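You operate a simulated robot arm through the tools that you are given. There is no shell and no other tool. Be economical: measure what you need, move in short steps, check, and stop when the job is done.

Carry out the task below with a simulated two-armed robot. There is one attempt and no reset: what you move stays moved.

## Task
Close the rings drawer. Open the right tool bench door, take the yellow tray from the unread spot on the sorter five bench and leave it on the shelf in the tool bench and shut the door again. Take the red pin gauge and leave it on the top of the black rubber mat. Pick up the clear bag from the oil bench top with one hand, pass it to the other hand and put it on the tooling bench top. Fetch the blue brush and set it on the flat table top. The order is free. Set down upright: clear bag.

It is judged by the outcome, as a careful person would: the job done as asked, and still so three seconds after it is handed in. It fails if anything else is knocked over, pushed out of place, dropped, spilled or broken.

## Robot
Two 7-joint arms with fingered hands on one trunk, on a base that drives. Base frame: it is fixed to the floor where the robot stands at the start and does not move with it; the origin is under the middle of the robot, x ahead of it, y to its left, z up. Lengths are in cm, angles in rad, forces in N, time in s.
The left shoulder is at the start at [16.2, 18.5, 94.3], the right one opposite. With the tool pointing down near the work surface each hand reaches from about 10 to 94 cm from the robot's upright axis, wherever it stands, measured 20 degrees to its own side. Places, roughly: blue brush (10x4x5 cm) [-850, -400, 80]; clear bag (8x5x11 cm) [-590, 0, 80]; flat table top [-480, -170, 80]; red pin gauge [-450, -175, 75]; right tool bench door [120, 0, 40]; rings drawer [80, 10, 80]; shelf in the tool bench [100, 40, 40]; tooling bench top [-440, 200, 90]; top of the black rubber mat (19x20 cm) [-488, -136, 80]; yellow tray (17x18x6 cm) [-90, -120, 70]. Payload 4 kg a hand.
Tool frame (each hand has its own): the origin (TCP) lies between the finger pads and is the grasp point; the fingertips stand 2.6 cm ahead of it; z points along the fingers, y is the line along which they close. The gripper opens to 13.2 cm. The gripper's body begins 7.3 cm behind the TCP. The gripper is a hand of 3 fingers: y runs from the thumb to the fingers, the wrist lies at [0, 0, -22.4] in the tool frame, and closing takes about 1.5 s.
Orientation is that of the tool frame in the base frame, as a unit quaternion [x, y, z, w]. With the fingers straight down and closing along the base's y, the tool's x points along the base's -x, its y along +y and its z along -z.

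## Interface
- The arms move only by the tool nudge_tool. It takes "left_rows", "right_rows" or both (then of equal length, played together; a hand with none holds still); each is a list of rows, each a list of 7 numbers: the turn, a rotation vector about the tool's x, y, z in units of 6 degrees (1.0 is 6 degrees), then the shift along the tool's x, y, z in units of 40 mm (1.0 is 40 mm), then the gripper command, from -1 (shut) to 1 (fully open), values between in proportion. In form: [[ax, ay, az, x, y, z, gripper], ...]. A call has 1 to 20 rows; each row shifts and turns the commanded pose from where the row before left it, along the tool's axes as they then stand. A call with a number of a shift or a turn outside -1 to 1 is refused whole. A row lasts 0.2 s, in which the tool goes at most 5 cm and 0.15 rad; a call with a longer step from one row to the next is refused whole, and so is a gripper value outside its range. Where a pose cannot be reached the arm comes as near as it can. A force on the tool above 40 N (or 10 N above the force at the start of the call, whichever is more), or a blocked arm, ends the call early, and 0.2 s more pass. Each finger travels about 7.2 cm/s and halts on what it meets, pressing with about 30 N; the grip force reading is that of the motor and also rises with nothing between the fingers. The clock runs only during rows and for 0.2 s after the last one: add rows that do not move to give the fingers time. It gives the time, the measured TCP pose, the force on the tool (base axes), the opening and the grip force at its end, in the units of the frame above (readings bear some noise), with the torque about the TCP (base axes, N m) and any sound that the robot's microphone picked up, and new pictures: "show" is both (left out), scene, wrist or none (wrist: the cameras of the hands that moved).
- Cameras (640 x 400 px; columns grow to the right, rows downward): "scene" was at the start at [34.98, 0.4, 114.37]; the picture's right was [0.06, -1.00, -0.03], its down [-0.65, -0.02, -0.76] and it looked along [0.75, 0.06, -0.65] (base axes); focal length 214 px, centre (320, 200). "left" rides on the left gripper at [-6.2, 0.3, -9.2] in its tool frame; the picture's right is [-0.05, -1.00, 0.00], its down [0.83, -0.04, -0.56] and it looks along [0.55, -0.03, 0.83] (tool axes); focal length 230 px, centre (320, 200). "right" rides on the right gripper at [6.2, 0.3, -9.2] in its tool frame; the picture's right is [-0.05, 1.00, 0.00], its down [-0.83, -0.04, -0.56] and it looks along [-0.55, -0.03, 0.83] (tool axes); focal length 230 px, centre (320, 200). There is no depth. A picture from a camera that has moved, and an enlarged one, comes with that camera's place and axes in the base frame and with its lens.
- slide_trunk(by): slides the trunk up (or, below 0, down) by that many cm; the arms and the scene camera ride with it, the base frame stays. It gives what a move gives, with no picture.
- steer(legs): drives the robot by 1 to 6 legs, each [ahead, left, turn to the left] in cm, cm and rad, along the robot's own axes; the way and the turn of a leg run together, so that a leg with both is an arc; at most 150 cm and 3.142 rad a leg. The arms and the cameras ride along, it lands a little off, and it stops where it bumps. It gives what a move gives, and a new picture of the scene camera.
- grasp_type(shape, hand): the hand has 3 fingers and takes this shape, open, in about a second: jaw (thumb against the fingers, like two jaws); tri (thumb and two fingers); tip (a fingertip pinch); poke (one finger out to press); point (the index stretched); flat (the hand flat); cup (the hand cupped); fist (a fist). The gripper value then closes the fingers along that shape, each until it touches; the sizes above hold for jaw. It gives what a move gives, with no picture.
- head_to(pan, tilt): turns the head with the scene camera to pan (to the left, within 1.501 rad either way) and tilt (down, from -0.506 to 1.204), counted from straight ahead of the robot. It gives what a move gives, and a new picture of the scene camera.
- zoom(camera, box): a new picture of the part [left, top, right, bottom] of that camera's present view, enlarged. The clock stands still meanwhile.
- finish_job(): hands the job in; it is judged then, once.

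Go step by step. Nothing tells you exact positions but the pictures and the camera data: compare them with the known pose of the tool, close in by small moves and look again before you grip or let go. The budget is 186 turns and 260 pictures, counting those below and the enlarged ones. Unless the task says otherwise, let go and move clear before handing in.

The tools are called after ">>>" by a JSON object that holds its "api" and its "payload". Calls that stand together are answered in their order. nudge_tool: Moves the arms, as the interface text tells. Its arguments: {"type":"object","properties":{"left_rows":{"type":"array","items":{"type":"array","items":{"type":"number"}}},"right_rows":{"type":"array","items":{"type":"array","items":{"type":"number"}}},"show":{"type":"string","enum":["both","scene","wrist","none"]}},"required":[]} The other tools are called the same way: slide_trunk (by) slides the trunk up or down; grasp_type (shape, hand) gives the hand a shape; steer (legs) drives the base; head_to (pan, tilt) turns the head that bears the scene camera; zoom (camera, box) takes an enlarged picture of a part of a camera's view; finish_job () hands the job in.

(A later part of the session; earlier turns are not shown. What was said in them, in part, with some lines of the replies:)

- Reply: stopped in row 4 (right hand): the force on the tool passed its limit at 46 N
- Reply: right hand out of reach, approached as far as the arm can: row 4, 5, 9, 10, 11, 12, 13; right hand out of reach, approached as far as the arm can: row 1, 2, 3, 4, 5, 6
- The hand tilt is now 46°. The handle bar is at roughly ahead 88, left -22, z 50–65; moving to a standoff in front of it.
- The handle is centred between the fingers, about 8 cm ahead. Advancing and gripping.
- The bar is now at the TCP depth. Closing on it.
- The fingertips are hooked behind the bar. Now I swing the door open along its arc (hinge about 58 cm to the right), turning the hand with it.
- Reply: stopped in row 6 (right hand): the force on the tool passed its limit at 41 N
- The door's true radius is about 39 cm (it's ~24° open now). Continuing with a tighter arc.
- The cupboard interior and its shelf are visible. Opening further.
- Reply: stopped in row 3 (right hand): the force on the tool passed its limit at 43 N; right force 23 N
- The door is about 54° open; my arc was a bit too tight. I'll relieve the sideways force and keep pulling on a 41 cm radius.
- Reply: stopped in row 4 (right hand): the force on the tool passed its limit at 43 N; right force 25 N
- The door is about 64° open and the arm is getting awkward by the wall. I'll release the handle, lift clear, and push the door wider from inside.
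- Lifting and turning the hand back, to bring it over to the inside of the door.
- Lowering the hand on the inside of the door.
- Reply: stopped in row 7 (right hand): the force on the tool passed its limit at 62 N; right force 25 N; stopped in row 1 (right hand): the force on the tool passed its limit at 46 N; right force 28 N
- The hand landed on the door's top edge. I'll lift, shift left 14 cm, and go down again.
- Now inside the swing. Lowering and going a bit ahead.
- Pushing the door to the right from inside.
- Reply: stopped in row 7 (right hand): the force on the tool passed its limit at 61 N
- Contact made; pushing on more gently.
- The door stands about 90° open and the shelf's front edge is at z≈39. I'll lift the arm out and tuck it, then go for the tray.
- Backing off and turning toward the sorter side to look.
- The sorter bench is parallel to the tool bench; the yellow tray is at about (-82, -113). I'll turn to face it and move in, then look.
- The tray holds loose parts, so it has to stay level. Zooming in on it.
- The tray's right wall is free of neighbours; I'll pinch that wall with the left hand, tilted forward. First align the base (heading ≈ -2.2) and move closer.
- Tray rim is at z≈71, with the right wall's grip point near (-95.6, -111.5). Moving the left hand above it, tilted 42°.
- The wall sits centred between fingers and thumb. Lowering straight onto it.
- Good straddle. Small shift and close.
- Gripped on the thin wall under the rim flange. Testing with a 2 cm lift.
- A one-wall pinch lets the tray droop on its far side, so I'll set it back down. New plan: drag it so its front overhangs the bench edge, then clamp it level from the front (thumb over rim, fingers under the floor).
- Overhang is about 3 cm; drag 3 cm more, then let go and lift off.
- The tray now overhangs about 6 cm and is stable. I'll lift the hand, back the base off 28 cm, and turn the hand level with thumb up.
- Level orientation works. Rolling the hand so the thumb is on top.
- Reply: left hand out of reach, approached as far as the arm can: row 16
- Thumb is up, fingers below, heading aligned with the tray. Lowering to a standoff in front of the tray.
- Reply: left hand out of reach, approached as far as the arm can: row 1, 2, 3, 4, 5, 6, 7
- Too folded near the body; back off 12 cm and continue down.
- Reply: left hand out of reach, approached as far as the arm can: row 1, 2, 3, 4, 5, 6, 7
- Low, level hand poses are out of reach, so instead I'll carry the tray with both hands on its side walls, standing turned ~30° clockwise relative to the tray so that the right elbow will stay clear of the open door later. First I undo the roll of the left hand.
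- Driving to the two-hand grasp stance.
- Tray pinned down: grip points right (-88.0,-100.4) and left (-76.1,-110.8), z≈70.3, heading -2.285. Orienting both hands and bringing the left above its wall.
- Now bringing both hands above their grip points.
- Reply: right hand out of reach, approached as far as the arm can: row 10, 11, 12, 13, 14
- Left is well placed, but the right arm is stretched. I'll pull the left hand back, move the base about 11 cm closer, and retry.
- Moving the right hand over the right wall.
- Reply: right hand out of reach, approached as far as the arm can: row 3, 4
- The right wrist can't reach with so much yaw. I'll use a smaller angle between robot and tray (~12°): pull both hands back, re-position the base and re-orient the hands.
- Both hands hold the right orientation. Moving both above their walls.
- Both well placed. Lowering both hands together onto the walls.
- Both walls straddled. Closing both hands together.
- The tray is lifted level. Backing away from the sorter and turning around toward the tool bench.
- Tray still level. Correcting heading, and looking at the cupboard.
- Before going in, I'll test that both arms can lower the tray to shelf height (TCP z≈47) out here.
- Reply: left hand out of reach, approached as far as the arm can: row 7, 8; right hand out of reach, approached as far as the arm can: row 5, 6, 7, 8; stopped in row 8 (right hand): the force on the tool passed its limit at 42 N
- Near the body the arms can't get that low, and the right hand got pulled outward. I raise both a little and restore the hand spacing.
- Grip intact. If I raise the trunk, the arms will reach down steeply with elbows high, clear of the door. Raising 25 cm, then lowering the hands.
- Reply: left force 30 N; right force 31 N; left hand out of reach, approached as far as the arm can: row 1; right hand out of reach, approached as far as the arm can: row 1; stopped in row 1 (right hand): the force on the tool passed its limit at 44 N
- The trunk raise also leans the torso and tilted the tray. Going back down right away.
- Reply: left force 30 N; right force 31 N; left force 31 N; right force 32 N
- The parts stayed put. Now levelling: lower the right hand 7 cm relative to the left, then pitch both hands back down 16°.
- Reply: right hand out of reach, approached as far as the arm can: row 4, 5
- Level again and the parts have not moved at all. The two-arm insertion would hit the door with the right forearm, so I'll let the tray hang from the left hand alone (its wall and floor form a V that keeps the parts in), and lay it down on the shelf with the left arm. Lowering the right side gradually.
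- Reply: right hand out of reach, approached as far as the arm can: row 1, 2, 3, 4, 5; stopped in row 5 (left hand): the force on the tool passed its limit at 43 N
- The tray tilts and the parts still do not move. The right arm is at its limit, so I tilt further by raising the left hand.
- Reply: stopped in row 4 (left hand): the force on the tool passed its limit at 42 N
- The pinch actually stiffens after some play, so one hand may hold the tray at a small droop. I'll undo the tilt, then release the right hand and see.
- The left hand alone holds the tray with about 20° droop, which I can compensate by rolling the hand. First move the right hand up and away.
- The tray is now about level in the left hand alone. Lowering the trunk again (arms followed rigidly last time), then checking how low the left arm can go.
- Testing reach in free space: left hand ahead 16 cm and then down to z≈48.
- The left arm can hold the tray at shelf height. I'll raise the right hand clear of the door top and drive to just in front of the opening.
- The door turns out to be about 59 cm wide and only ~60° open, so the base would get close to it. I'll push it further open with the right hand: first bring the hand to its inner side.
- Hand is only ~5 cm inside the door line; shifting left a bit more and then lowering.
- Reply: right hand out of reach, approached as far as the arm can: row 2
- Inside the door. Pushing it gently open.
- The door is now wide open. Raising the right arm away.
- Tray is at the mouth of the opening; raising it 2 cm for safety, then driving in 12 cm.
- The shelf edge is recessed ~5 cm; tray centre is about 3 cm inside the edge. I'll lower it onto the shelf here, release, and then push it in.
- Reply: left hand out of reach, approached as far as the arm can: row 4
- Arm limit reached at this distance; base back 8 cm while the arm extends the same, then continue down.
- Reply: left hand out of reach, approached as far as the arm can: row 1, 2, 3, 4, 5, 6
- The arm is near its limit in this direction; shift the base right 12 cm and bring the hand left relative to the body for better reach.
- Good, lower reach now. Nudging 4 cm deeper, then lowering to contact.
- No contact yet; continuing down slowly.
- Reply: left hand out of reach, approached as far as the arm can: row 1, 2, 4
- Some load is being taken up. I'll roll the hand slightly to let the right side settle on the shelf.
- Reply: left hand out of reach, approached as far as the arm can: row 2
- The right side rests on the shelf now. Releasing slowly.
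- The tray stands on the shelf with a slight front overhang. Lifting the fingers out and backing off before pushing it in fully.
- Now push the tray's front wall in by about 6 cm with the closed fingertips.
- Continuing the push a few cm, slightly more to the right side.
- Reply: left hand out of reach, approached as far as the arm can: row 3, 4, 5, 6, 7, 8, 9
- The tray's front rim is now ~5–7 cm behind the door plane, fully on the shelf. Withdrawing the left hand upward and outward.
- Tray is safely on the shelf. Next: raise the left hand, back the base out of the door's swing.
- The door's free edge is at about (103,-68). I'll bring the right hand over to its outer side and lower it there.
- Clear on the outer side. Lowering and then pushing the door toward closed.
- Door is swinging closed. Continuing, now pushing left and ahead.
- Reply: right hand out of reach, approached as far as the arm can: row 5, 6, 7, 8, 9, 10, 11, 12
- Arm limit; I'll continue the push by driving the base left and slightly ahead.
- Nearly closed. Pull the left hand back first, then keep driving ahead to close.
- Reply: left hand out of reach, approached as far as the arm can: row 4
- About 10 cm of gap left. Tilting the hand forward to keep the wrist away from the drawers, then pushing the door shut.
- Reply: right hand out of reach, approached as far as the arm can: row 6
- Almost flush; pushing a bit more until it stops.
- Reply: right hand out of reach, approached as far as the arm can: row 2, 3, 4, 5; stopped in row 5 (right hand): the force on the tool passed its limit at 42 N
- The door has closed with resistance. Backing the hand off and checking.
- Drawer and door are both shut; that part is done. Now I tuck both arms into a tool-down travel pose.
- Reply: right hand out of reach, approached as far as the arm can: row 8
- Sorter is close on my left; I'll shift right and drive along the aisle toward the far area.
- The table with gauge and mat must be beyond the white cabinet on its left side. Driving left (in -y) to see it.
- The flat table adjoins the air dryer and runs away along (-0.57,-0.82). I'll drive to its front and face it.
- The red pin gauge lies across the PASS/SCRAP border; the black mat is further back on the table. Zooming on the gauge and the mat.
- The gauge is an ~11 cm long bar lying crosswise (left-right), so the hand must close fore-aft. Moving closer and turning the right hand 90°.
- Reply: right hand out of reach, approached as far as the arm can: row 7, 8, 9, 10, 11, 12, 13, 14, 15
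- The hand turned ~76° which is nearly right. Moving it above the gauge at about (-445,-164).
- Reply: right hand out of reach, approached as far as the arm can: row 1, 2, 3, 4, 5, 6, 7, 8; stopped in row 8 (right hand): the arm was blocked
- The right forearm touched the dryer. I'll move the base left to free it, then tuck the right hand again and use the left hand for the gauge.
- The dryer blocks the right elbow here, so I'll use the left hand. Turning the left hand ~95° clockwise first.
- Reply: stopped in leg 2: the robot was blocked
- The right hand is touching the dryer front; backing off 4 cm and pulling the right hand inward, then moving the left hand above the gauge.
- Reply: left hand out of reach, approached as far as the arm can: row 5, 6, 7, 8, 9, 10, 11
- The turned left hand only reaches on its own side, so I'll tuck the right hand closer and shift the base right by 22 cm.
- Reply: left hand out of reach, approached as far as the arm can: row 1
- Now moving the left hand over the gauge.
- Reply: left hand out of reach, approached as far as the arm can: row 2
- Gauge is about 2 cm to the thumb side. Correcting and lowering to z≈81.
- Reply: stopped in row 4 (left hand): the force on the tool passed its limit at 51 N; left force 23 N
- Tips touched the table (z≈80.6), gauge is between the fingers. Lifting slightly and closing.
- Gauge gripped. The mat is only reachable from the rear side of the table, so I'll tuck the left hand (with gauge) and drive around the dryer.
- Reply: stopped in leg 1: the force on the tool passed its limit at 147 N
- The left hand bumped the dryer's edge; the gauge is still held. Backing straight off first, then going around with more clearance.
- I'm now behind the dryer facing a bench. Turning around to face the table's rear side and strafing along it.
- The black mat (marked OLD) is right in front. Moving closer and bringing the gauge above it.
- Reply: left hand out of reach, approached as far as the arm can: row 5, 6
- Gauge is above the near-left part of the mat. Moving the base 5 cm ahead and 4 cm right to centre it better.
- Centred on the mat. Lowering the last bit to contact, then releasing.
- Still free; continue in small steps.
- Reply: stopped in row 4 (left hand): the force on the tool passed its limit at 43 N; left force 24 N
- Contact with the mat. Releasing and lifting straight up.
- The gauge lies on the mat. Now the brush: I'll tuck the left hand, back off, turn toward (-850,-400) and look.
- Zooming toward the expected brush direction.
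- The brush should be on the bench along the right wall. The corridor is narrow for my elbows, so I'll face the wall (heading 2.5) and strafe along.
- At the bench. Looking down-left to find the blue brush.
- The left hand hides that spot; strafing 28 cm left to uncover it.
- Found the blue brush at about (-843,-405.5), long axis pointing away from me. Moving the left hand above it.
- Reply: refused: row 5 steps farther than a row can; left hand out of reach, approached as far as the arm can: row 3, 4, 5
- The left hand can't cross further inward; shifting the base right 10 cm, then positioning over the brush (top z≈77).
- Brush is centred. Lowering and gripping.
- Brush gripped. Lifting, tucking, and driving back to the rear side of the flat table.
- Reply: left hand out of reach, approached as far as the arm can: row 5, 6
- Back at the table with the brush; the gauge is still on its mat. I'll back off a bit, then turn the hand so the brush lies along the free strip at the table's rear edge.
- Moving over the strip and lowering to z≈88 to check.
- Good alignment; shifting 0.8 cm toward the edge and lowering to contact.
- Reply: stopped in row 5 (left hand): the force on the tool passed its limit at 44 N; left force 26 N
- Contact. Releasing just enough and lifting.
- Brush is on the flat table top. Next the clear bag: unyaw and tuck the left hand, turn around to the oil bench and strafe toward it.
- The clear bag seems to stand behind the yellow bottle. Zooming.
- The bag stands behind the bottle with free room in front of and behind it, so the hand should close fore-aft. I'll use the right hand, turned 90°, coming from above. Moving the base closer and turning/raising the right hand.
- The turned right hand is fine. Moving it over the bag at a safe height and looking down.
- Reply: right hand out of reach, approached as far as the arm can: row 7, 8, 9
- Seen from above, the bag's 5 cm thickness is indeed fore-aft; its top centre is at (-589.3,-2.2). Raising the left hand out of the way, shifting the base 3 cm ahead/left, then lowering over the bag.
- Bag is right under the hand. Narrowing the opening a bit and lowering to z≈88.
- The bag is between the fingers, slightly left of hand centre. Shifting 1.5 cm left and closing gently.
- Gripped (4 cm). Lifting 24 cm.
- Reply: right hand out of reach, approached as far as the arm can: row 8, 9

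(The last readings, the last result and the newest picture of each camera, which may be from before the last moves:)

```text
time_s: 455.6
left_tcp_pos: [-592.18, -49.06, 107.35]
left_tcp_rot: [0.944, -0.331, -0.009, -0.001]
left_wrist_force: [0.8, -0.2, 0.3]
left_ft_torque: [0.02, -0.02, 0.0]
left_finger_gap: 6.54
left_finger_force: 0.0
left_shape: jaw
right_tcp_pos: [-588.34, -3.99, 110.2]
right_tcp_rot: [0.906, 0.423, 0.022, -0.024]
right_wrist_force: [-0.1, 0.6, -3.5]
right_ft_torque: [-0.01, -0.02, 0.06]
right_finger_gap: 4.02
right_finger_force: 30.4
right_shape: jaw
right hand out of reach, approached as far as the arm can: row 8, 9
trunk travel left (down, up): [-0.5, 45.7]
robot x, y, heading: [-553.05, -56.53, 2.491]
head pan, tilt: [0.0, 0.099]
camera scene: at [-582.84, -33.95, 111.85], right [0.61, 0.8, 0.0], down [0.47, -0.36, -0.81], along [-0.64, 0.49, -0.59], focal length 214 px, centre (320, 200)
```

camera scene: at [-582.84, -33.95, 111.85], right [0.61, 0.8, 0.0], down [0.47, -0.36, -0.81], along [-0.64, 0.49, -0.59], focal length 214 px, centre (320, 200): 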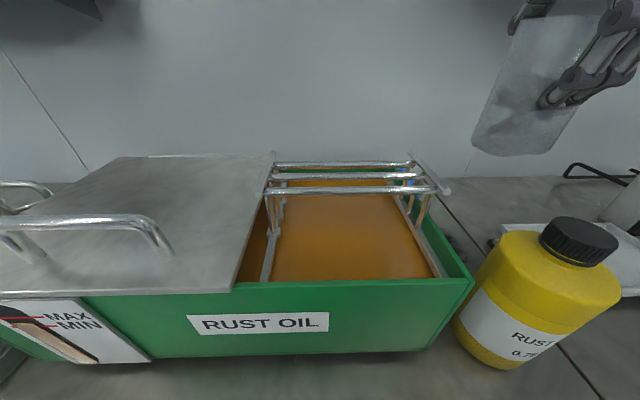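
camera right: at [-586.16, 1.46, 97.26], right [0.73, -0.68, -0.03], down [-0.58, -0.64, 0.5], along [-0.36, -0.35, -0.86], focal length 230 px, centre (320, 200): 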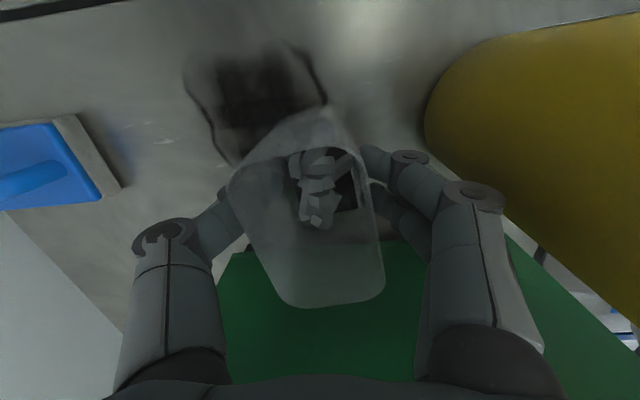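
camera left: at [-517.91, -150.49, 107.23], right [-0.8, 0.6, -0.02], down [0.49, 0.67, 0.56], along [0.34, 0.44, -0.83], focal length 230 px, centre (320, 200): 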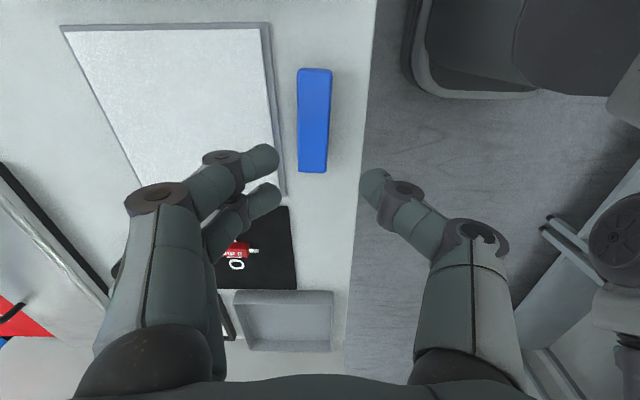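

Bag is held upright. Backing away from the bench (bag clears the bottle), then I'll prepare the handover: right hand moves inward, left hand turns 90° to close fore-aft as well.

>>> {"api": "steer", "payload": {"legs": [[-32, 0, 0]]}}

>>> {"api": "nudge_tool", "payload": {"right_rows": [[0, 0, 0, -0.5, 0.3, 0, -1], [0, 0, 0, -0.5, 0.3, 0, -1], [0, 0, 0, -0.5, 0.3, 0, -1], [0, 0, 0, -0.5, 0.3, 0, -1], [0, 0, 0, -0.4, 0.3, 0, -1], [0, 0, 0, 0, 0, 0, -1], [0, 0, 0, 0, 0, 0, -1], [0, 0, 0, 0, 0, 0, -1], [0, 0, 0, 0, 0, 0, -1], [0, 0, 0, 0, 0, 0, -1], [0, 0, 0, 0, 0, 0, -1], [0, 0, 0, 0, 0, 0, -1], [0, 0, 0, 0, 0, 0, -1], [0, 0, 0, 0, 0, 0, -1], [0, 0, 0, 0, 0, 0, -1]], "left_rows": [[0, 0, 1, 0, 0.3, 0, 0.2], [0, 0, 1, 0, 0.3, 0, 0.2], [0, 0, 1, 0, 0.3, 0, 0.2], [0, 0, 1, 0, 0, 0, 0.2], [0, 0, 1, 0, 0, 0, 0.2], [0, 0, 1, 0, 0, 0, 0.2], [0, 0, 1, 0, 0, 0, 0.2], [0, 0, 1, 0, 0, 0, 0.2], [0, 0, 1, 0, 0, 0, 0.2], [0, 0, 1, 0, 0, 0, 0.2], [0, 0, 1, 0, 0, 0, 0.2], [0, 0, 1, 0, 0, 0, 0.2], [0, 0, 1, 0, 0, 0, 0.2], [0, 0, 1, 0, 0, 0, 0.2], [0, 0, 1, 0, 0, 0, 0.2]], "show": "none"}}

```text
time_s: 457.8
left_tcp_pos: [-566.84, -68.57, 107.34]
left_tcp_rot: [0.945, -0.327, -0.009, -0.002]
left_wrist_force: [0.0, -0.6, -0.5]
left_ft_torque: [0.0, 0.0, 0.03]
left_finger_gap: 6.51
left_finger_force: 0.1
left_shape: jaw
right_tcp_pos: [-563.3, -23.51, 110.17]
right_tcp_rot: [0.904, 0.427, 0.022, -0.024]
right_wrist_force: [0.8, -0.2, -2.2]
right_ft_torque: [-0.02, -0.02, 0.06]
right_finger_gap: 3.97
right_finger_force: 29.7
right_shape: jaw
trunk travel left (down, up): [-0.5, 45.7]
robot x, y, heading: [-528.04, -75.65, 2.498]
head pan, tilt: [0.0, 0.099]
camera scene: at [-557.51, -53.42, 111.83], right [0.6, 0.8, 0.0], down [0.47, -0.35, -0.81], along [-0.65, 0.49, -0.59], focal length 214 px, centre (320, 200)
```

scene: 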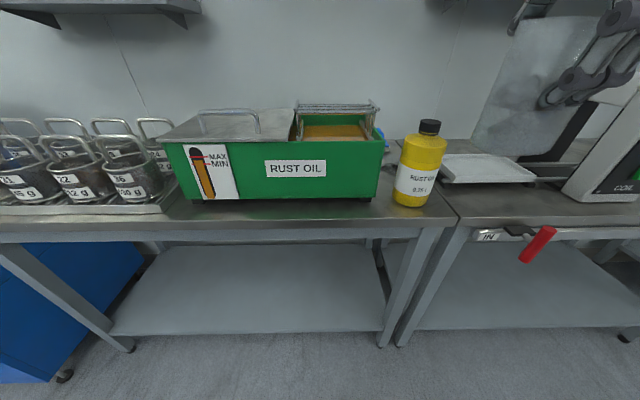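

```text
time_s: 461.0
left_tcp_pos: [-569.38, -71.21, 107.29]
left_tcp_rot: [-0.436, 0.9, 0.006, -0.005]
left_wrist_force: [-0.6, 0.2, 0.0]
left_ft_torque: [-0.01, -0.03, 0.02]
left_finger_gap: 7.89
left_finger_force: 0.1
left_shape: jaw
right_tcp_pos: [-562.07, -33.72, 107.9]
right_tcp_rot: [0.904, 0.427, 0.023, -0.024]
right_wrist_force: [-0.6, 0.0, -2.8]
right_ft_torque: [-0.01, 0.0, 0.0]
right_finger_gap: 3.98
right_finger_force: 29.7
right_shape: jaw
right hand out of reach, approached as far as the arm can: row 2, 3, 4, 5
trunk travel left (down, up): [-0.5, 45.7]
robot x, y, heading: [-527.83, -75.7, 2.495]
head pan, tilt: [0.0, 0.099]
```

Both hands are turned. Leaning them toward each other: right 20° with the bag, left 30°, and bringing the left hand level on the left side of the bag.

>>> {"api": "nudge_tool", "payload": {"right_rows": [[0, -0.66, 0, -0.38, 0, -0.06, -1], [0, -0.66, 0, -0.38, 0, -0.06, -1], [0, -0.66, 0, -0.38, 0, -0.06, -1], [0, -0.66, 0, -0.38, 0, -0.06, -1], [0, -0.66, 0, -0.38, 0, -0.06, -1]], "left_rows": [[0, -1, 0, 0, 0.84, 0, 0.2], [0, -1, 0, 0, 0.84, 0, 0.2], [0, -1, 0, 0, 0.84, 0, 0.2], [0, -1, 0, 0, 0.84, 0, 0.2], [0, -1, 0, 0, 0.84, 0, 0.2]], "show": "scene"}}

```text
time_s: 462.2
left_tcp_pos: [-582.8, -60.57, 107.63]
left_tcp_rot: [-0.42, 0.87, 0.12, 0.229]
left_wrist_force: [0.0, 0.1, 0.6]
left_ft_torque: [0.0, 0.0, 0.01]
left_finger_gap: 7.88
left_finger_force: 0.1
left_shape: jaw
right_tcp_pos: [-566.95, -38.92, 109.77]
right_tcp_rot: [0.895, 0.423, -0.135, 0.051]
right_wrist_force: [0.6, 0.2, -2.3]
right_ft_torque: [0.04, -0.01, -0.03]
right_finger_gap: 3.97
right_finger_force: 29.9
right_shape: jaw
right hand out of reach, approached as far as the arm can: row 4
trunk travel left (down, up): [-0.5, 45.7]
robot x, y, heading: [-527.76, -75.64, 2.498]
head pan, tilt: [0.0, 0.099]
camera scene: at [-557.63, -53.4, 111.79], right [0.6, 0.8, 0.0], down [0.47, -0.35, -0.81], along [-0.65, 0.49, -0.59], focal length 214 px, centre (320, 200)
```

scene: 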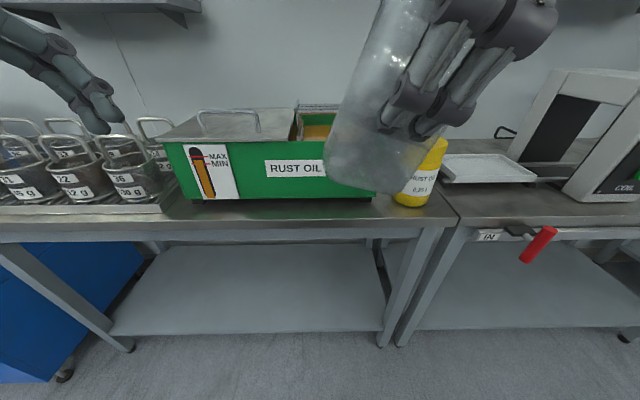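

The bag extends mostly to the left of the right fingers, so there is plenty to grab. Approaching with the left hand, first 14 cm.

>>> {"api": "nudge_tool", "payload": {"left_rows": [[0, 0, 0, -0.77, 0.02, 0.42, 0.3], [0, 0, 0, -0.77, 0.02, 0.42, 0.3], [0, 0, 0, -0.77, 0.02, 0.42, 0.3], [0, 0, 0, -0.77, 0.02, 0.42, 0.3]], "show": "both"}}

```text
time_s: 463.2
left_tcp_pos: [-574.26, -49.62, 108.03]
left_tcp_rot: [-0.42, 0.87, 0.12, 0.227]
left_wrist_force: [-0.1, -0.5, 0.1]
left_ft_torque: [-0.02, 0.0, 0.02]
left_finger_gap: 8.54
left_finger_force: 0.0
left_shape: jaw
right_tcp_pos: [-566.77, -38.82, 109.86]
right_tcp_rot: [0.895, 0.422, -0.135, 0.049]
right_wrist_force: [0.3, 0.4, -2.7]
right_ft_torque: [0.02, 0.0, 0.02]
right_finger_gap: 3.99
right_finger_force: 30.3
right_shape: jaw
trunk travel left (down, up): [-0.5, 45.7]
robot x, y, heading: [-527.51, -75.77, 2.497]
head pan, tilt: [0.0, 0.099]
camera scene: at [-557.51, -53.35, 111.83], right [0.6, 0.8, 0.0], down [0.47, -0.35, -0.81], along [-0.65, 0.49, -0.59], focal length 214 px, centre (320, 200)
camera left: at [-573.92, -48.77, 119.06], right [0.81, -0.58, 0.01], down [-0.58, -0.81, 0.07], along [-0.03, -0.06, -1.0], focal length 230 px, centre (320, 200)
```

scene: 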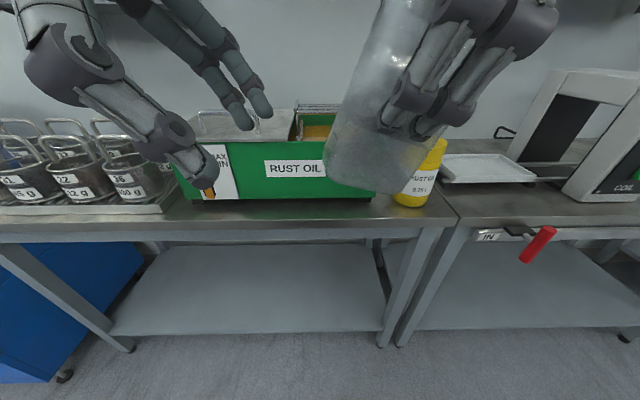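
left: 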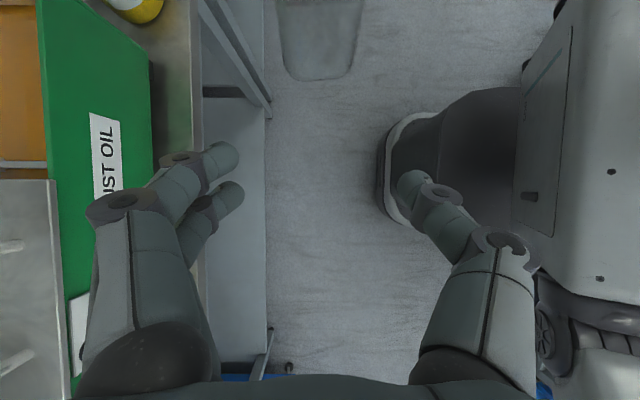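

Fore-aft alignment is good. The free area is the lower part of the bag, below the right fingertips; I lean the left hand a little more and slide in there.

>>> {"api": "nudge_tool", "payload": {"left_rows": [[0, -0.7, 0, 0, 0, 0, 0.3], [0, -0.7, 0, 0, 0, 0, 0.3], [0, 0, 0, -0.3, 0, 0.45, 0.3], [0, 0, 0, -0.4, 0, 0.5, 0.3], [0, 0, 0, -0.45, 0, 0.55, 0.3], [0, 0, 0, -0.45, 0, 0.55, 0.3]], "show": "both"}}

```text
time_s: 464.6
left_tcp_pos: [-567.81, -41.5, 105.6]
left_tcp_rot: [-0.411, 0.851, 0.151, 0.291]
left_wrist_force: [0.1, 0.4, -0.3]
left_ft_torque: [0.02, 0.01, 0.01]
left_finger_gap: 8.52
left_finger_force: 0.0
left_shape: jaw
right_tcp_pos: [-566.64, -38.96, 109.75]
right_tcp_rot: [0.895, 0.423, -0.135, 0.05]
right_wrist_force: [0.2, 0.0, -2.4]
right_ft_torque: [0.01, -0.06, -0.03]
right_finger_gap: 3.98
right_finger_force: 29.9
right_shape: jaw
trunk travel left (down, up): [-0.5, 45.7]
robot x, y, heading: [-527.57, -75.99, 2.501]
head pan, tilt: [0.0, 0.099]
camera scene: at [-557.51, -53.34, 111.82], right [0.6, 0.8, 0.0], down [0.47, -0.35, -0.81], along [-0.65, 0.49, -0.59], focal length 214 px, centre (320, 200)
camera left: at [-568.37, -42.04, 116.64], right [0.81, -0.59, 0.01], down [-0.58, -0.81, -0.08], along [0.06, 0.05, -1.0], focal length 230 px, centre (320, 200)
```

scene: 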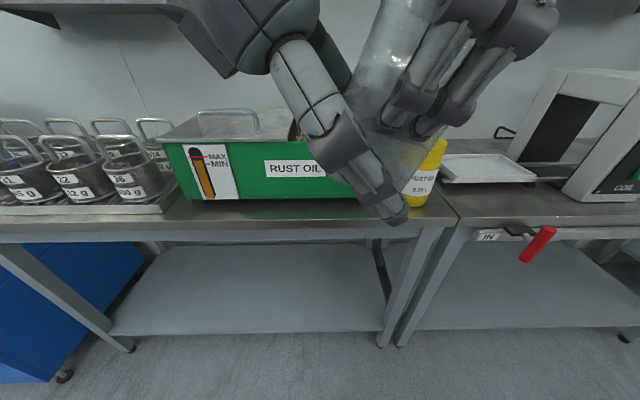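
left: 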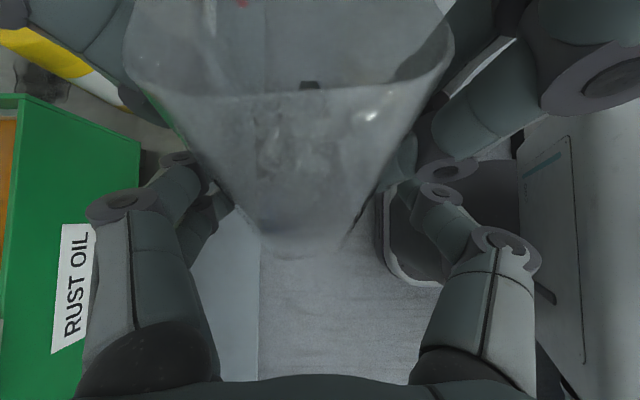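

The lower part of the bag lies between the left fingers. Raising 0.6 cm and closing the left hand while the right still holds.

>>> {"api": "nudge_tool", "payload": {"left_rows": [[0, 0, 0, -0.1, 0, -0.12, 0.3], [0, 0, 0, 0, 0, 0, 0], [0, 0, 0, 0, 0, 0, -0.3], [0, 0, 0, 0, 0, 0, -0.6], [0, 0, 0, 0, 0, 0, -1], [0, 0, 0, 0, 0, 0, -1], [0, 0, 0, 0, 0, 0, -1]], "show": "scene"}}

```text
time_s: 466.2
left_tcp_pos: [-567.73, -41.53, 106.23]
left_tcp_rot: [-0.411, 0.851, 0.15, 0.29]
left_wrist_force: [-5.7, 4.4, -0.2]
left_ft_torque: [0.08, 0.09, 0.26]
left_finger_gap: 4.14
left_finger_force: 30.4
left_shape: jaw
right_tcp_pos: [-566.8, -38.92, 109.86]
right_tcp_rot: [0.895, 0.423, -0.134, 0.05]
right_wrist_force: [6.8, -5.5, -0.4]
right_ft_torque: [-0.33, -0.33, -0.01]
right_finger_gap: 3.95
right_finger_force: 29.8
right_shape: jaw
trunk travel left (down, up): [-0.5, 45.7]
robot x, y, heading: [-527.5, -75.82, 2.497]
head pan, tilt: [0.0, 0.099]
camera scene: at [-557.54, -53.4, 111.83], right [0.6, 0.8, 0.0], down [0.47, -0.35, -0.81], along [-0.65, 0.49, -0.59], focal length 214 px, centre (320, 200)
```

scene: 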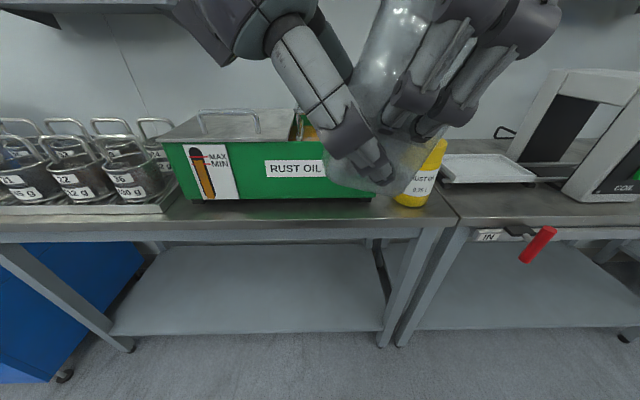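

Both hands hold the bag now. Opening the right hand and withdrawing it upward.

>>> {"api": "nudge_tool", "payload": {"right_rows": [[0, 0, 0, 0, 0, 0, -0.6], [0, 0, 0, 0, 0, 0, -0.3], [0, 0, 0, 0, 0, 0, 0], [0, 0, 0, 0, 0, 0, 0.3], [0, 0, 0, 0, 0, 0, 0.4], [0, 0, 0, 0, 0, -0.4, 0.4], [0, 0, 0, 0.3, 0, -0.5, 0.4], [0, 0, 0, 0.6, 0, -0.4, 0.4], [0, 0, 0, 0.8, 0, 0, 0.4], [0, 0, 0, 0.8, 0, 0, 0.4], [0, 0.7, 0, 0.8, 0, 0, 0.4], [0, 0.9, 0, 0.5, 0, 0, 0.4], [0, 0.9, 0, 0, 0, 0, 0.4], [0, 0.8, 0, 0, 0, 0, 0.4]], "show": "scene"}}

```text
time_s: 469.2
left_tcp_pos: [-567.77, -41.64, 106.1]
left_tcp_rot: [-0.411, 0.851, 0.15, 0.29]
left_wrist_force: [-0.7, -0.4, 0.7]
left_ft_torque: [-0.1, -0.01, -0.01]
left_finger_gap: 4.12
left_finger_force: 29.8
left_shape: jaw
right_tcp_pos: [-556.64, -26.43, 110.09]
right_tcp_rot: [0.904, 0.425, 0.024, -0.023]
right_wrist_force: [-0.4, -0.2, -0.2]
right_ft_torque: [-0.01, 0.04, -0.04]
right_finger_gap: 9.2
right_finger_force: 0.1
right_shape: jaw
right hand out of reach, approached as far as the arm can: row 6
trunk travel left (down, up): [-0.5, 45.7]
robot x, y, heading: [-527.17, -75.6, 2.493]
head pan, tilt: [0.0, 0.099]
camera scene: at [-557.55, -53.41, 111.83], right [0.6, 0.8, 0.0], down [0.47, -0.35, -0.81], along [-0.65, 0.49, -0.59], focal length 214 px, centre (320, 200)
```

scene: 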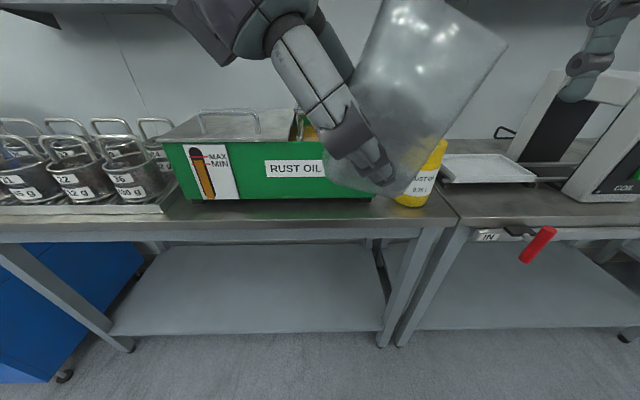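

The left hand alone holds the bag now. Rotating the left hand so the bag is upright, tucking the right, and strafing to the tooling bench.

>>> {"api": "nudge_tool", "payload": {"left_rows": [[0, -0.5, 0, 0, 0, 0, -1], [0, -0.6, 0, 0, 0, 0, -1], [0, -0.6, 0, 0, 0, 0, -1], [0, -0.6, 0, 0, 0, 0, -1], [0, -0.6, 0, 0, 0, 0, -1], [0, -0.4, 0, 0, 0, 0, -1]], "right_rows": [[0, 0, 0, 0, 0.7, 0, -1], [0, 0, 0, 0, 0.7, 0, -1], [0, 0, 0, 0, 0.7, 0, -1], [0, 0, 0, 0, 0.7, 0, -1], [0, 0, 0, 0, 0.5, 0, -1], [0, 0, 0, 0, 0, 0, -1]], "show": "none"}}

>>> {"api": "steer", "payload": {"legs": [[-8, 0, 0], [0, -150, 0], [0, -118, 0]]}}

```text
time_s: 470.6
left_tcp_pos: [-567.97, -41.59, 105.94]
left_tcp_rot: [-0.378, 0.788, 0.219, 0.434]
left_wrist_force: [0.0, 0.9, -3.1]
left_ft_torque: [-0.04, 0.0, -0.01]
left_finger_gap: 4.07
left_finger_force: 30.2
left_shape: jaw
right_tcp_pos: [-546.61, -34.94, 109.68]
right_tcp_rot: [0.904, 0.426, 0.023, -0.022]
right_wrist_force: [0.1, 0.0, 1.1]
right_ft_torque: [0.02, -0.01, 0.0]
right_finger_gap: 0.0
right_finger_force: 30.4
right_shape: jaw
trunk travel left (down, up): [-0.5, 45.7]
robot x, y, heading: [-527.69, -75.39, 2.495]
head pan, tilt: [0.0, 0.099]
```

```text
time_s: 484.0
left_tcp_pos: [-402.48, 162.51, 106.0]
left_tcp_rot: [-0.38, 0.788, 0.219, 0.432]
left_wrist_force: [-0.6, -0.1, -2.6]
left_ft_torque: [-0.05, 0.02, 0.03]
left_finger_gap: 4.09
left_finger_force: 30.7
left_shape: jaw
right_tcp_pos: [-381.15, 169.5, 109.81]
right_tcp_rot: [0.903, 0.428, 0.023, -0.024]
right_wrist_force: [-0.1, 0.2, -0.2]
right_ft_torque: [-0.02, 0.04, -0.01]
right_finger_gap: 0.0
right_finger_force: 29.9
right_shape: jaw
trunk travel left (down, up): [-0.5, 45.7]
robot x, y, heading: [-361.85, 128.58, 2.505]
head pan, tilt: [0.0, 0.099]
camera scene: at [-392.07, 150.82, 111.83], right [0.6, 0.8, 0.0], down [0.47, -0.35, -0.81], along [-0.65, 0.48, -0.59], focal length 214 px, centre (320, 200)
```

scene: 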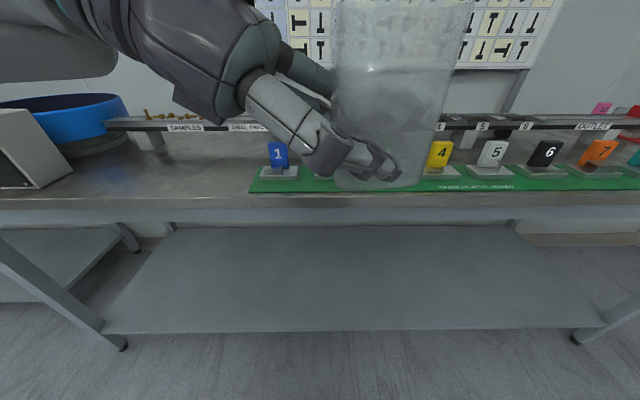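

The bag is upright. There is free bench space left of stand "1". Moving the base left, then ahead so the bag is over it.

>>> {"api": "steer", "payload": {"legs": [[0, 26.5, 0], [22, 0, 0]]}}

```text
time_s: 487.2
left_tcp_pos: [-435.45, 153.8, 105.94]
left_tcp_rot: [-0.38, 0.788, 0.219, 0.433]
left_wrist_force: [-0.1, -0.6, -2.7]
left_ft_torque: [-0.03, 0.02, 0.03]
left_finger_gap: 4.08
left_finger_force: 30.1
left_shape: jaw
right_tcp_pos: [-413.95, 160.49, 109.72]
right_tcp_rot: [0.903, 0.428, 0.023, -0.024]
right_wrist_force: [0.0, -0.1, 0.3]
right_ft_torque: [0.02, 0.01, 0.02]
right_finger_gap: 0.0
right_finger_force: 29.9
right_shape: jaw
trunk travel left (down, up): [-0.5, 45.7]
robot x, y, heading: [-394.93, 119.38, 2.501]
head pan, tilt: [0.0, 0.099]
camera scene: at [-425.01, 141.95, 111.82], right [0.6, 0.8, 0.0], down [0.47, -0.35, -0.81], along [-0.65, 0.48, -0.59], focal length 214 px, centre (320, 200)
```

scene: 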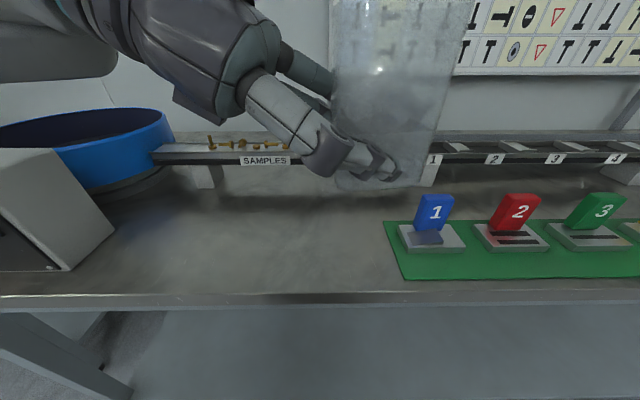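

The bag should go ~4 cm further left and ~4.5 cm deeper to clear the green strip and the edge. Adjusting with the arm and lowering to z≈95.

>>> {"api": "nudge_tool", "payload": {"left_rows": [[0, 0, 0, 0.18, 0.375, -0.283, -1], [0, 0, 0, 0.18, 0.375, -0.283, -1], [0, 0, 0, 0.18, 0.375, -0.283, -1], [0, 0, 0, 0.4, 0, 0.25, -1], [0, 0, 0, 0.45, 0, 0.28, -1], [0, 0, 0, 0.45, 0, 0.28, -1], [0, 0, 0, 0.45, 0, 0.28, -1], [0, 0, 0, 0.4, 0, 0.25, -1]], "show": "both"}}

```text
time_s: 489.0
left_tcp_pos: [-441.39, 153.25, 95.77]
left_tcp_rot: [-0.381, 0.787, 0.22, 0.432]
left_wrist_force: [-0.7, 0.0, -3.4]
left_ft_torque: [-0.01, 0.01, 0.02]
left_finger_gap: 4.11
left_finger_force: 29.5
left_shape: jaw
right_tcp_pos: [-414.17, 160.59, 109.62]
right_tcp_rot: [0.903, 0.428, 0.022, -0.024]
right_wrist_force: [0.3, 0.0, -0.2]
right_ft_torque: [0.0, -0.02, 0.04]
right_finger_gap: 0.0
right_finger_force: 29.8
right_shape: jaw
trunk travel left (down, up): [-0.5, 45.7]
robot x, y, heading: [-395.27, 119.84, 2.502]
head pan, tilt: [0.0, 0.099]
camera scene: at [-425.02, 141.92, 111.81], right [0.6, 0.8, 0.0], down [0.47, -0.35, -0.81], along [-0.65, 0.48, -0.59], focal length 214 px, centre (320, 200)
camera left: at [-444.43, 149.92, 105.92], right [0.8, -0.59, 0.03], down [-0.53, -0.74, -0.41], along [0.26, 0.32, -0.91], focal length 230 px, centre (320, 200)
```

scene: 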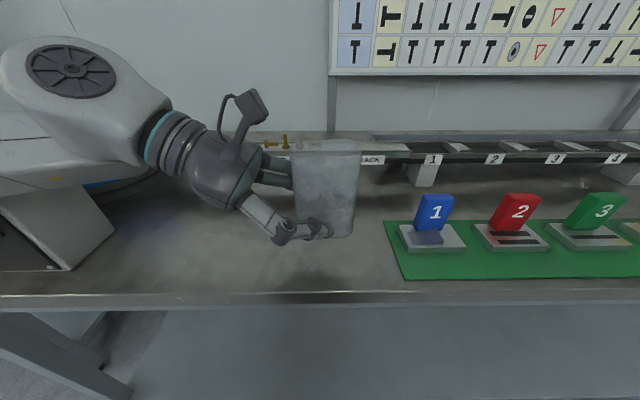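
left: 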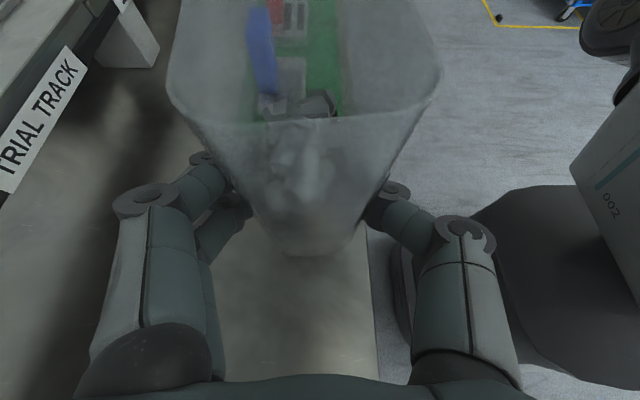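

The bag is upright over free bench; its shadow shows a few cm to go. Lowering in small steps.

>>> {"api": "nudge_tool", "payload": {"left_rows": [[0, 0, 0, 0.2, 0, 0.13, -1], [0, 0, 0, 0.2, 0, 0.13, -1], [0, 0, 0, 0.13, 0, 0.08, -1], [0, 0, 0, 0.1, 0, 0.065, -1], [0, 0, 0, 0, 0, 0, -1]], "show": "scene"}}

```text
time_s: 490.2
left_tcp_pos: [-441.02, 153.5, 93.34]
left_tcp_rot: [-0.378, 0.79, 0.221, 0.43]
left_wrist_force: [-0.3, 0.2, -3.7]
left_ft_torque: [-0.02, 0.04, -0.02]
left_finger_gap: 4.07
left_finger_force: 30.0
left_shape: jaw
right_tcp_pos: [-413.44, 160.51, 109.9]
right_tcp_rot: [0.903, 0.428, 0.02, -0.026]
right_wrist_force: [0.7, 0.9, -0.1]
right_ft_torque: [-0.03, -0.02, -0.03]
right_finger_gap: 0.02
right_finger_force: 29.7
right_shape: jaw
trunk travel left (down, up): [-0.5, 45.7]
robot x, y, heading: [-395.06, 119.84, 2.499]
head pan, tilt: [0.0, 0.099]
camera scene: at [-424.41, 141.87, 112.04], right [0.6, 0.8, 0.0], down [0.47, -0.35, -0.81], along [-0.65, 0.48, -0.58], focal length 214 px, centre (320, 200)
```

scene: 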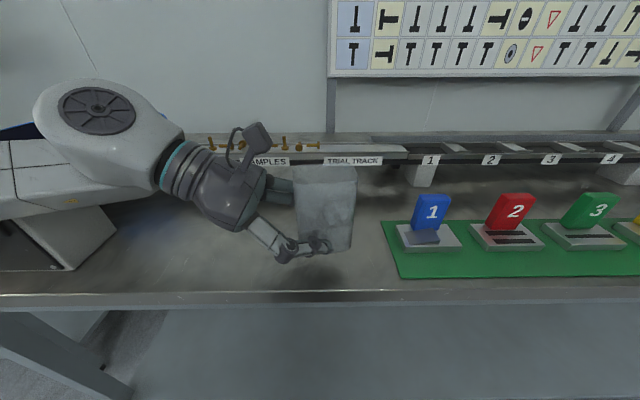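

The forearm seems to be touching the grey box on the left. I'll raise the bag, rotate the base ~23° about the bag so the forearm comes from the aisle side, and lower again.

>>> {"api": "nudge_tool", "payload": {"left_rows": [[0, 0, 0, -0.3, 0, -0.19, -1], [0, 0, 0, -0.42, 0, -0.265, -1], [0, 0, 0, -0.42, 0, -0.265, -1], [0, 0, 0, -0.42, 0, -0.265, -1], [0, 0, 0, -0.42, 0, -0.265, -1]], "show": "none"}}

>>> {"api": "steer", "payload": {"legs": [[0.1, -22.6, 0.4]]}}

```text
time_s: 491.4
left_tcp_pos: [-441.58, 153.36, 102.38]
left_tcp_rot: [-0.38, 0.787, 0.22, 0.432]
left_wrist_force: [0.1, -1.0, -2.8]
left_ft_torque: [-0.02, 0.03, 0.0]
left_finger_gap: 4.06
left_finger_force: 30.3
left_shape: jaw
right_tcp_pos: [-413.99, 160.51, 109.7]
right_tcp_rot: [0.903, 0.428, 0.022, -0.024]
right_wrist_force: [0.8, 0.4, -1.0]
right_ft_torque: [0.01, 0.03, -0.03]
right_finger_gap: 0.02
right_finger_force: 30.2
right_shape: jaw
trunk travel left (down, up): [-0.5, 45.7]
robot x, y, heading: [-395.2, 119.64, 2.504]
head pan, tilt: [0.0, 0.099]
```

```text
time_s: 493.1
left_tcp_pos: [-441.32, 153.36, 102.23]
left_tcp_rot: [-0.527, 0.698, 0.3, 0.381]
left_wrist_force: [-0.2, 0.3, -2.7]
left_ft_torque: [-0.04, 0.03, 0.05]
left_finger_gap: 4.07
left_finger_force: 30.6
left_shape: jaw
right_tcp_pos: [-418.54, 170.57, 109.7]
right_tcp_rot: [0.802, 0.597, 0.018, -0.027]
right_wrist_force: [0.2, 0.4, -0.2]
right_ft_torque: [0.01, -0.03, 0.03]
right_finger_gap: 0.0
right_finger_force: 30.5
right_shape: jaw
trunk travel left (down, up): [-0.5, 45.7]
robot x, y, heading: [-385.36, 140.09, 2.894]
head pan, tilt: [0.0, 0.099]
camera scene: at [-421.65, 149.17, 111.83], right [0.24, 0.97, 0.0], down [0.57, -0.14, -0.81], along [-0.79, 0.2, -0.59], focal length 214 px, centre (320, 200)
```

scene: 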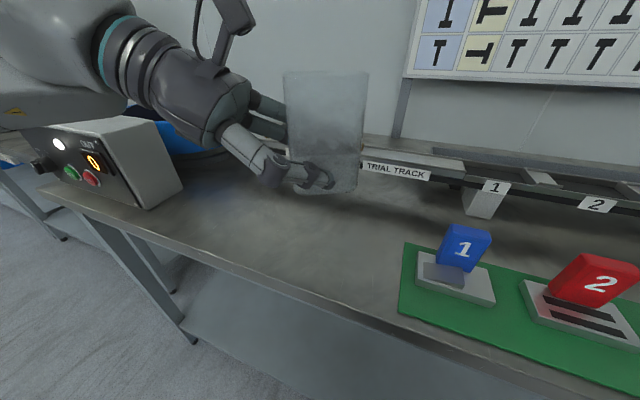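

The bag stayed in place and the forearm is now clear of the box. Lowering again.

>>> {"api": "nudge_tool", "payload": {"left_rows": [[0, 0, 0, 0.4, 0, 0.25, -1], [0, 0, 0, 0.4, 0, 0.25, -1], [0, 0, 0, 0.4, 0, 0.25, -1], [0, 0, 0, 0.4, 0, 0.25, -1], [0, 0, 0, 0.25, 0, 0.16, -1], [0, 0, 0, 0, 0, 0, -1]], "show": "scene"}}

```text
time_s: 494.5
left_tcp_pos: [-441.53, 153.31, 93.32]
left_tcp_rot: [-0.526, 0.699, 0.3, 0.382]
left_wrist_force: [0.1, -0.3, -2.7]
left_ft_torque: [-0.01, 0.0, 0.0]
left_finger_gap: 4.06
left_finger_force: 30.3
left_shape: jaw
right_tcp_pos: [-418.5, 170.57, 109.77]
right_tcp_rot: [0.802, 0.596, 0.017, -0.028]
right_wrist_force: [-0.3, -0.4, 0.7]
right_ft_torque: [0.0, 0.01, 0.01]
right_finger_gap: 0.0
right_finger_force: 30.2
right_shape: jaw
trunk travel left (down, up): [-0.5, 45.7]
robot x, y, heading: [-385.22, 140.27, 2.9]
head pan, tilt: [0.0, 0.099]
camera scene: at [-421.65, 149.11, 111.84], right [0.24, 0.97, 0.0], down [0.57, -0.14, -0.81], along [-0.79, 0.2, -0.59], focal length 214 px, centre (320, 200)
```

scene: 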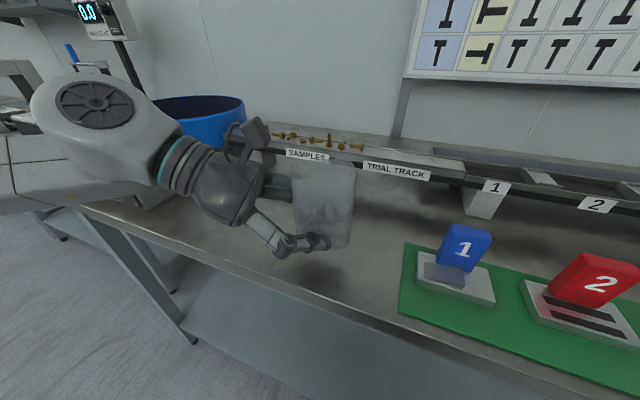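

Shadow still detached; continuing in 0.5 cm steps.

>>> {"api": "nudge_tool", "payload": {"left_rows": [[0, 0, 0, 0.106, 0, 0.066, -1], [0, 0, 0, 0.106, 0, 0.066, -1], [0, 0, 0, 0.106, 0, 0.066, -1], [0, 0, 0, 0.106, 0, 0.066, -1], [0, 0, 0, 0, 0, 0, -1]], "show": "none"}}

```text
time_s: 495.7
left_tcp_pos: [-441.45, 153.3, 91.44]
left_tcp_rot: [-0.527, 0.698, 0.3, 0.382]
left_wrist_force: [-0.4, -0.5, -2.1]
left_ft_torque: [-0.05, -0.01, -0.02]
left_finger_gap: 4.07
left_finger_force: 30.1
left_shape: jaw
right_tcp_pos: [-418.62, 170.51, 109.74]
right_tcp_rot: [0.802, 0.597, 0.017, -0.028]
right_wrist_force: [-1.2, -0.6, 0.2]
right_ft_torque: [0.03, -0.02, -0.04]
right_finger_gap: 0.01
right_finger_force: 30.5
right_shape: jaw
trunk travel left (down, up): [-0.5, 45.7]
robot x, y, heading: [-385.31, 140.23, 2.898]
head pan, tilt: [0.0, 0.099]
```

>>> {"api": "nudge_tool", "payload": {"left_rows": [[0, 0, 0, 0.09, 0, 0.055, -1], [0, 0, 0, 0.09, 0, 0.055, -1], [0, 0, 0, 0.09, 0, 0.055, -1], [0, 0, 0, 0, 0, 0, -1]], "show": "scene"}}

```text
time_s: 496.7
left_tcp_pos: [-441.5, 153.35, 90.28]
left_tcp_rot: [-0.526, 0.699, 0.299, 0.381]
left_wrist_force: [-0.6, 0.0, -1.7]
left_ft_torque: [-0.02, -0.01, -0.03]
left_finger_gap: 4.08
left_finger_force: 30.5
left_shape: jaw
right_tcp_pos: [-418.66, 170.62, 109.74]
right_tcp_rot: [0.802, 0.596, 0.017, -0.028]
right_wrist_force: [0.2, 0.3, -0.7]
right_ft_torque: [0.0, 0.0, 0.0]
right_finger_gap: 0.0
right_finger_force: 30.0
right_shape: jaw
trunk travel left (down, up): [-0.5, 45.7]
robot x, y, heading: [-385.2, 139.95, 2.895]
head pan, tilt: [0.0, 0.099]
camera scene: at [-421.66, 149.11, 111.83], right [0.24, 0.97, 0.0], down [0.57, -0.14, -0.81], along [-0.79, 0.2, -0.59], focal length 214 px, centre (320, 200)
```

scene: 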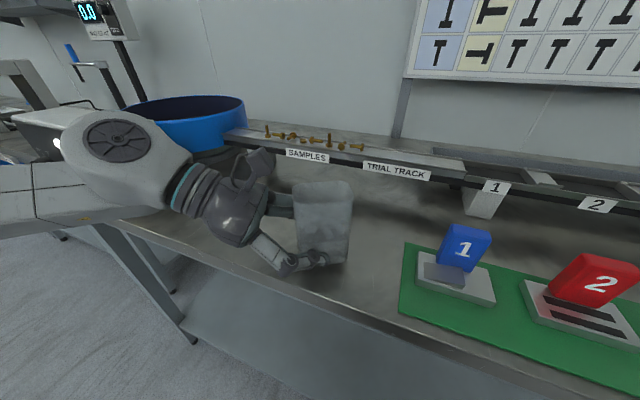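

Nearly down; a few more small steps.

>>> {"api": "nudge_tool", "payload": {"left_rows": [[0, 0, 0, 0.075, 0, 0.046, -1], [0, 0, 0, 0.075, 0, 0.046, -1], [0, 0, 0, 0.075, 0, 0.046, -1], [0, 0, 0, 0, 0, 0, -1]], "show": "none"}}

```text
time_s: 497.7
left_tcp_pos: [-441.54, 153.42, 89.34]
left_tcp_rot: [-0.526, 0.698, 0.3, 0.382]
left_wrist_force: [-1.1, 0.8, 1.3]
left_ft_torque: [0.03, 0.1, 0.05]
left_finger_gap: 4.08
left_finger_force: 29.9
left_shape: jaw
right_tcp_pos: [-418.52, 170.52, 109.71]
right_tcp_rot: [0.802, 0.596, 0.018, -0.027]
right_wrist_force: [0.0, 0.3, 1.0]
right_ft_torque: [0.01, 0.01, -0.03]
right_finger_gap: 0.0
right_finger_force: 29.8
right_shape: jaw
trunk travel left (down, up): [-0.5, 45.7]
robot x, y, heading: [-385.15, 140.05, 2.895]
head pan, tilt: [0.0, 0.099]
```

Load is taken up by the bench (force changed sign). Checking uprightness closely before release.

>>> {"api": "zoom", "payload": {"camera": "scene", "box": [230, 150, 410, 310]}}

```text
2.50 times, centred on (320, 230) of scene
camera zoom: at [-421.64, 149.1, 111.85], right [0.24, 0.97, 0.0], down [0.57, -0.14, -0.81], along [-0.79, 0.2, -0.59], focal length 536 px, centre (320, 125)
```

zoom: 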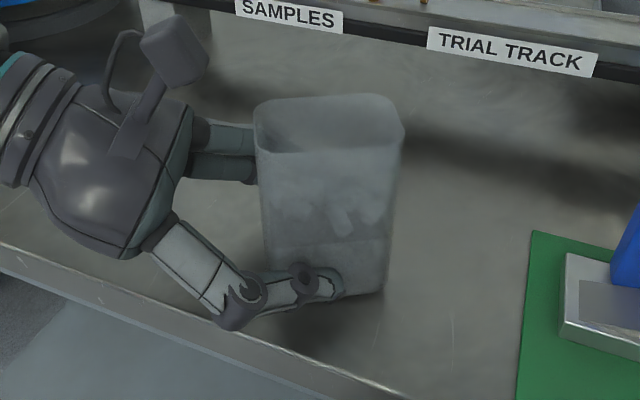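

The bag stands upright on the bench. Releasing slowly and retreating along the fingers.

>>> {"api": "nudge_tool", "payload": {"left_rows": [[0, 0, 0, 0, 0, 0, -0.6], [0, 0, 0, 0, 0, 0, -0.4], [0, 0, 0, 0, 0, 0, -0.2], [0, 0, 0, 0, 0, 0, 0], [0, 0, 0, 0, 0, 0, 0.15], [0, 0, 0, 0, 0, 0, 0.25], [0, 0, 0, 0, 0, -0.3, 0.25], [0, 0, 0, 0, 0, -0.5, 0.25], [0, 0, 0, -0.2, 0, -0.7, 0.25], [0, 0, 0, -0.4, 0, -0.8, 0.25], [0, 0, 0, -0.6, 0, -0.6, 0.25]], "show": "scene"}}

```text
time_s: 500.1
left_tcp_pos: [-443.28, 146.14, 99.68]
left_tcp_rot: [-0.526, 0.698, 0.3, 0.381]
left_wrist_force: [-1.1, -0.8, 0.5]
left_ft_torque: [0.02, -0.02, 0.01]
left_finger_gap: 8.2
left_finger_force: 0.1
left_shape: jaw
right_tcp_pos: [-418.43, 170.54, 109.77]
right_tcp_rot: [0.802, 0.597, 0.017, -0.029]
right_wrist_force: [-0.7, 0.6, -0.3]
right_ft_torque: [0.05, 0.0, -0.03]
right_finger_gap: 0.0
right_finger_force: 29.6
right_shape: jaw
trunk travel left (down, up): [-0.5, 45.7]
robot x, y, heading: [-385.14, 140.26, 2.892]
head pan, tilt: [0.0, 0.099]
camera scene: at [-421.58, 149.12, 111.87], right [0.24, 0.97, 0.0], down [0.57, -0.14, -0.81], along [-0.79, 0.2, -0.59], focal length 214 px, centre (320, 200)
```

scene: 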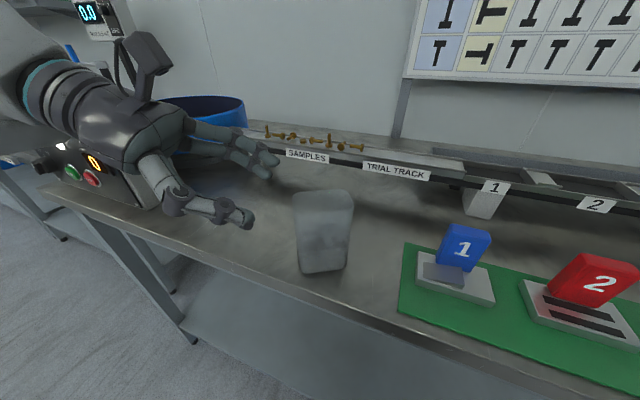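

The bag stands upright on its own. Raising the hand clear and backing away.

>>> {"api": "nudge_tool", "payload": {"left_rows": [[0, 0, 0, -0.8, 0, -0.5, 0.25], [0, 0, 0, -0.8, 0, -0.5, 0.25], [0, 0, 0, -0.8, 0, -0.5, 0.25]], "show": "none"}}

>>> {"api": "steer", "payload": {"legs": [[-35, 0, 0]]}}

```text
time_s: 500.9
left_tcp_pos: [-443.1, 146.21, 110.93]
left_tcp_rot: [-0.526, 0.699, 0.3, 0.381]
left_wrist_force: [0.6, 0.8, 0.3]
left_ft_torque: [-0.02, -0.02, 0.04]
left_finger_gap: 8.21
left_finger_force: 0.1
left_shape: jaw
right_tcp_pos: [-418.57, 170.46, 109.83]
right_tcp_rot: [0.802, 0.596, 0.017, -0.028]
right_wrist_force: [0.9, 0.7, -0.9]
right_ft_torque: [0.0, 0.02, -0.01]
right_finger_gap: 0.0
right_finger_force: 30.1
right_shape: jaw
trunk travel left (down, up): [-0.5, 45.7]
robot x, y, heading: [-385.55, 140.1, 2.9]
head pan, tilt: [0.0, 0.099]
```

```text
time_s: 503.1
left_tcp_pos: [-410.37, 137.79, 110.7]
left_tcp_rot: [-0.527, 0.698, 0.3, 0.381]
left_wrist_force: [0.0, 0.4, 0.2]
left_ft_torque: [0.02, 0.07, 0.02]
left_finger_gap: 8.21
left_finger_force: 0.0
left_shape: jaw
right_tcp_pos: [-385.83, 162.24, 109.76]
right_tcp_rot: [0.803, 0.596, 0.017, -0.028]
right_wrist_force: [0.5, -0.6, 0.4]
right_ft_torque: [0.01, -0.01, -0.01]
right_finger_gap: 0.0
right_finger_force: 30.0
right_shape: jaw
trunk travel left (down, up): [-0.5, 45.7]
robot x, y, heading: [-352.49, 131.72, 2.893]
head pan, tilt: [0.0, 0.099]
camera scene: at [-388.81, 140.84, 111.85], right [0.25, 0.97, 0.0], down [0.57, -0.14, -0.81], along [-0.79, 0.2, -0.59], focal length 214 px, centre (320, 200)
```

scene: 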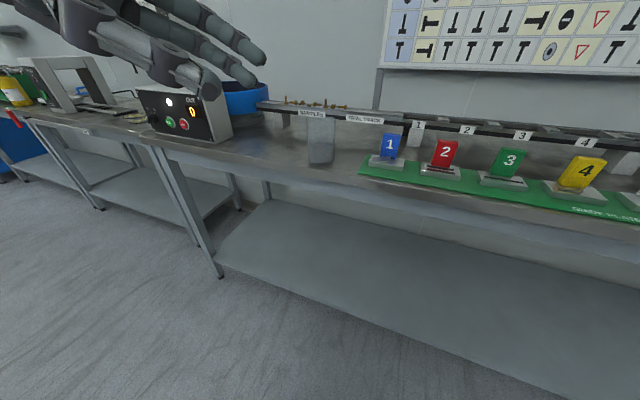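

The bag stands upright on the tooling bench and both hands are clear. The drawer and door are shut, the tray is on the shelf, the gauge is on the mat and the brush is on the flat table, so I hand the job in.

>>> {"api": "finish_job", "payload": {}}

```text
The job is handed in.
```

All five parts are done and the job is handed in:

- **Drawer and door:** the rings drawer and the right tool bench door are both shut.
- **Tray:** it is on the tool bench shelf, its front right corner about 1 cm past the shelf edge when I last saw it.
- **Pin gauge:** it lies on the black mat.
- **Brush:** it lies on the flat table top.
- **Bag:** it was passed from the right hand to the left and stands upright on the tooling bench.

Along the way the tray tipped to about 35°, but the parts in it did not shift in any picture. My arms and hands bumped the air dryer a few times, once at 147 N, and one forearm may have touched a box on the tooling bench. I saw nothing displaced.
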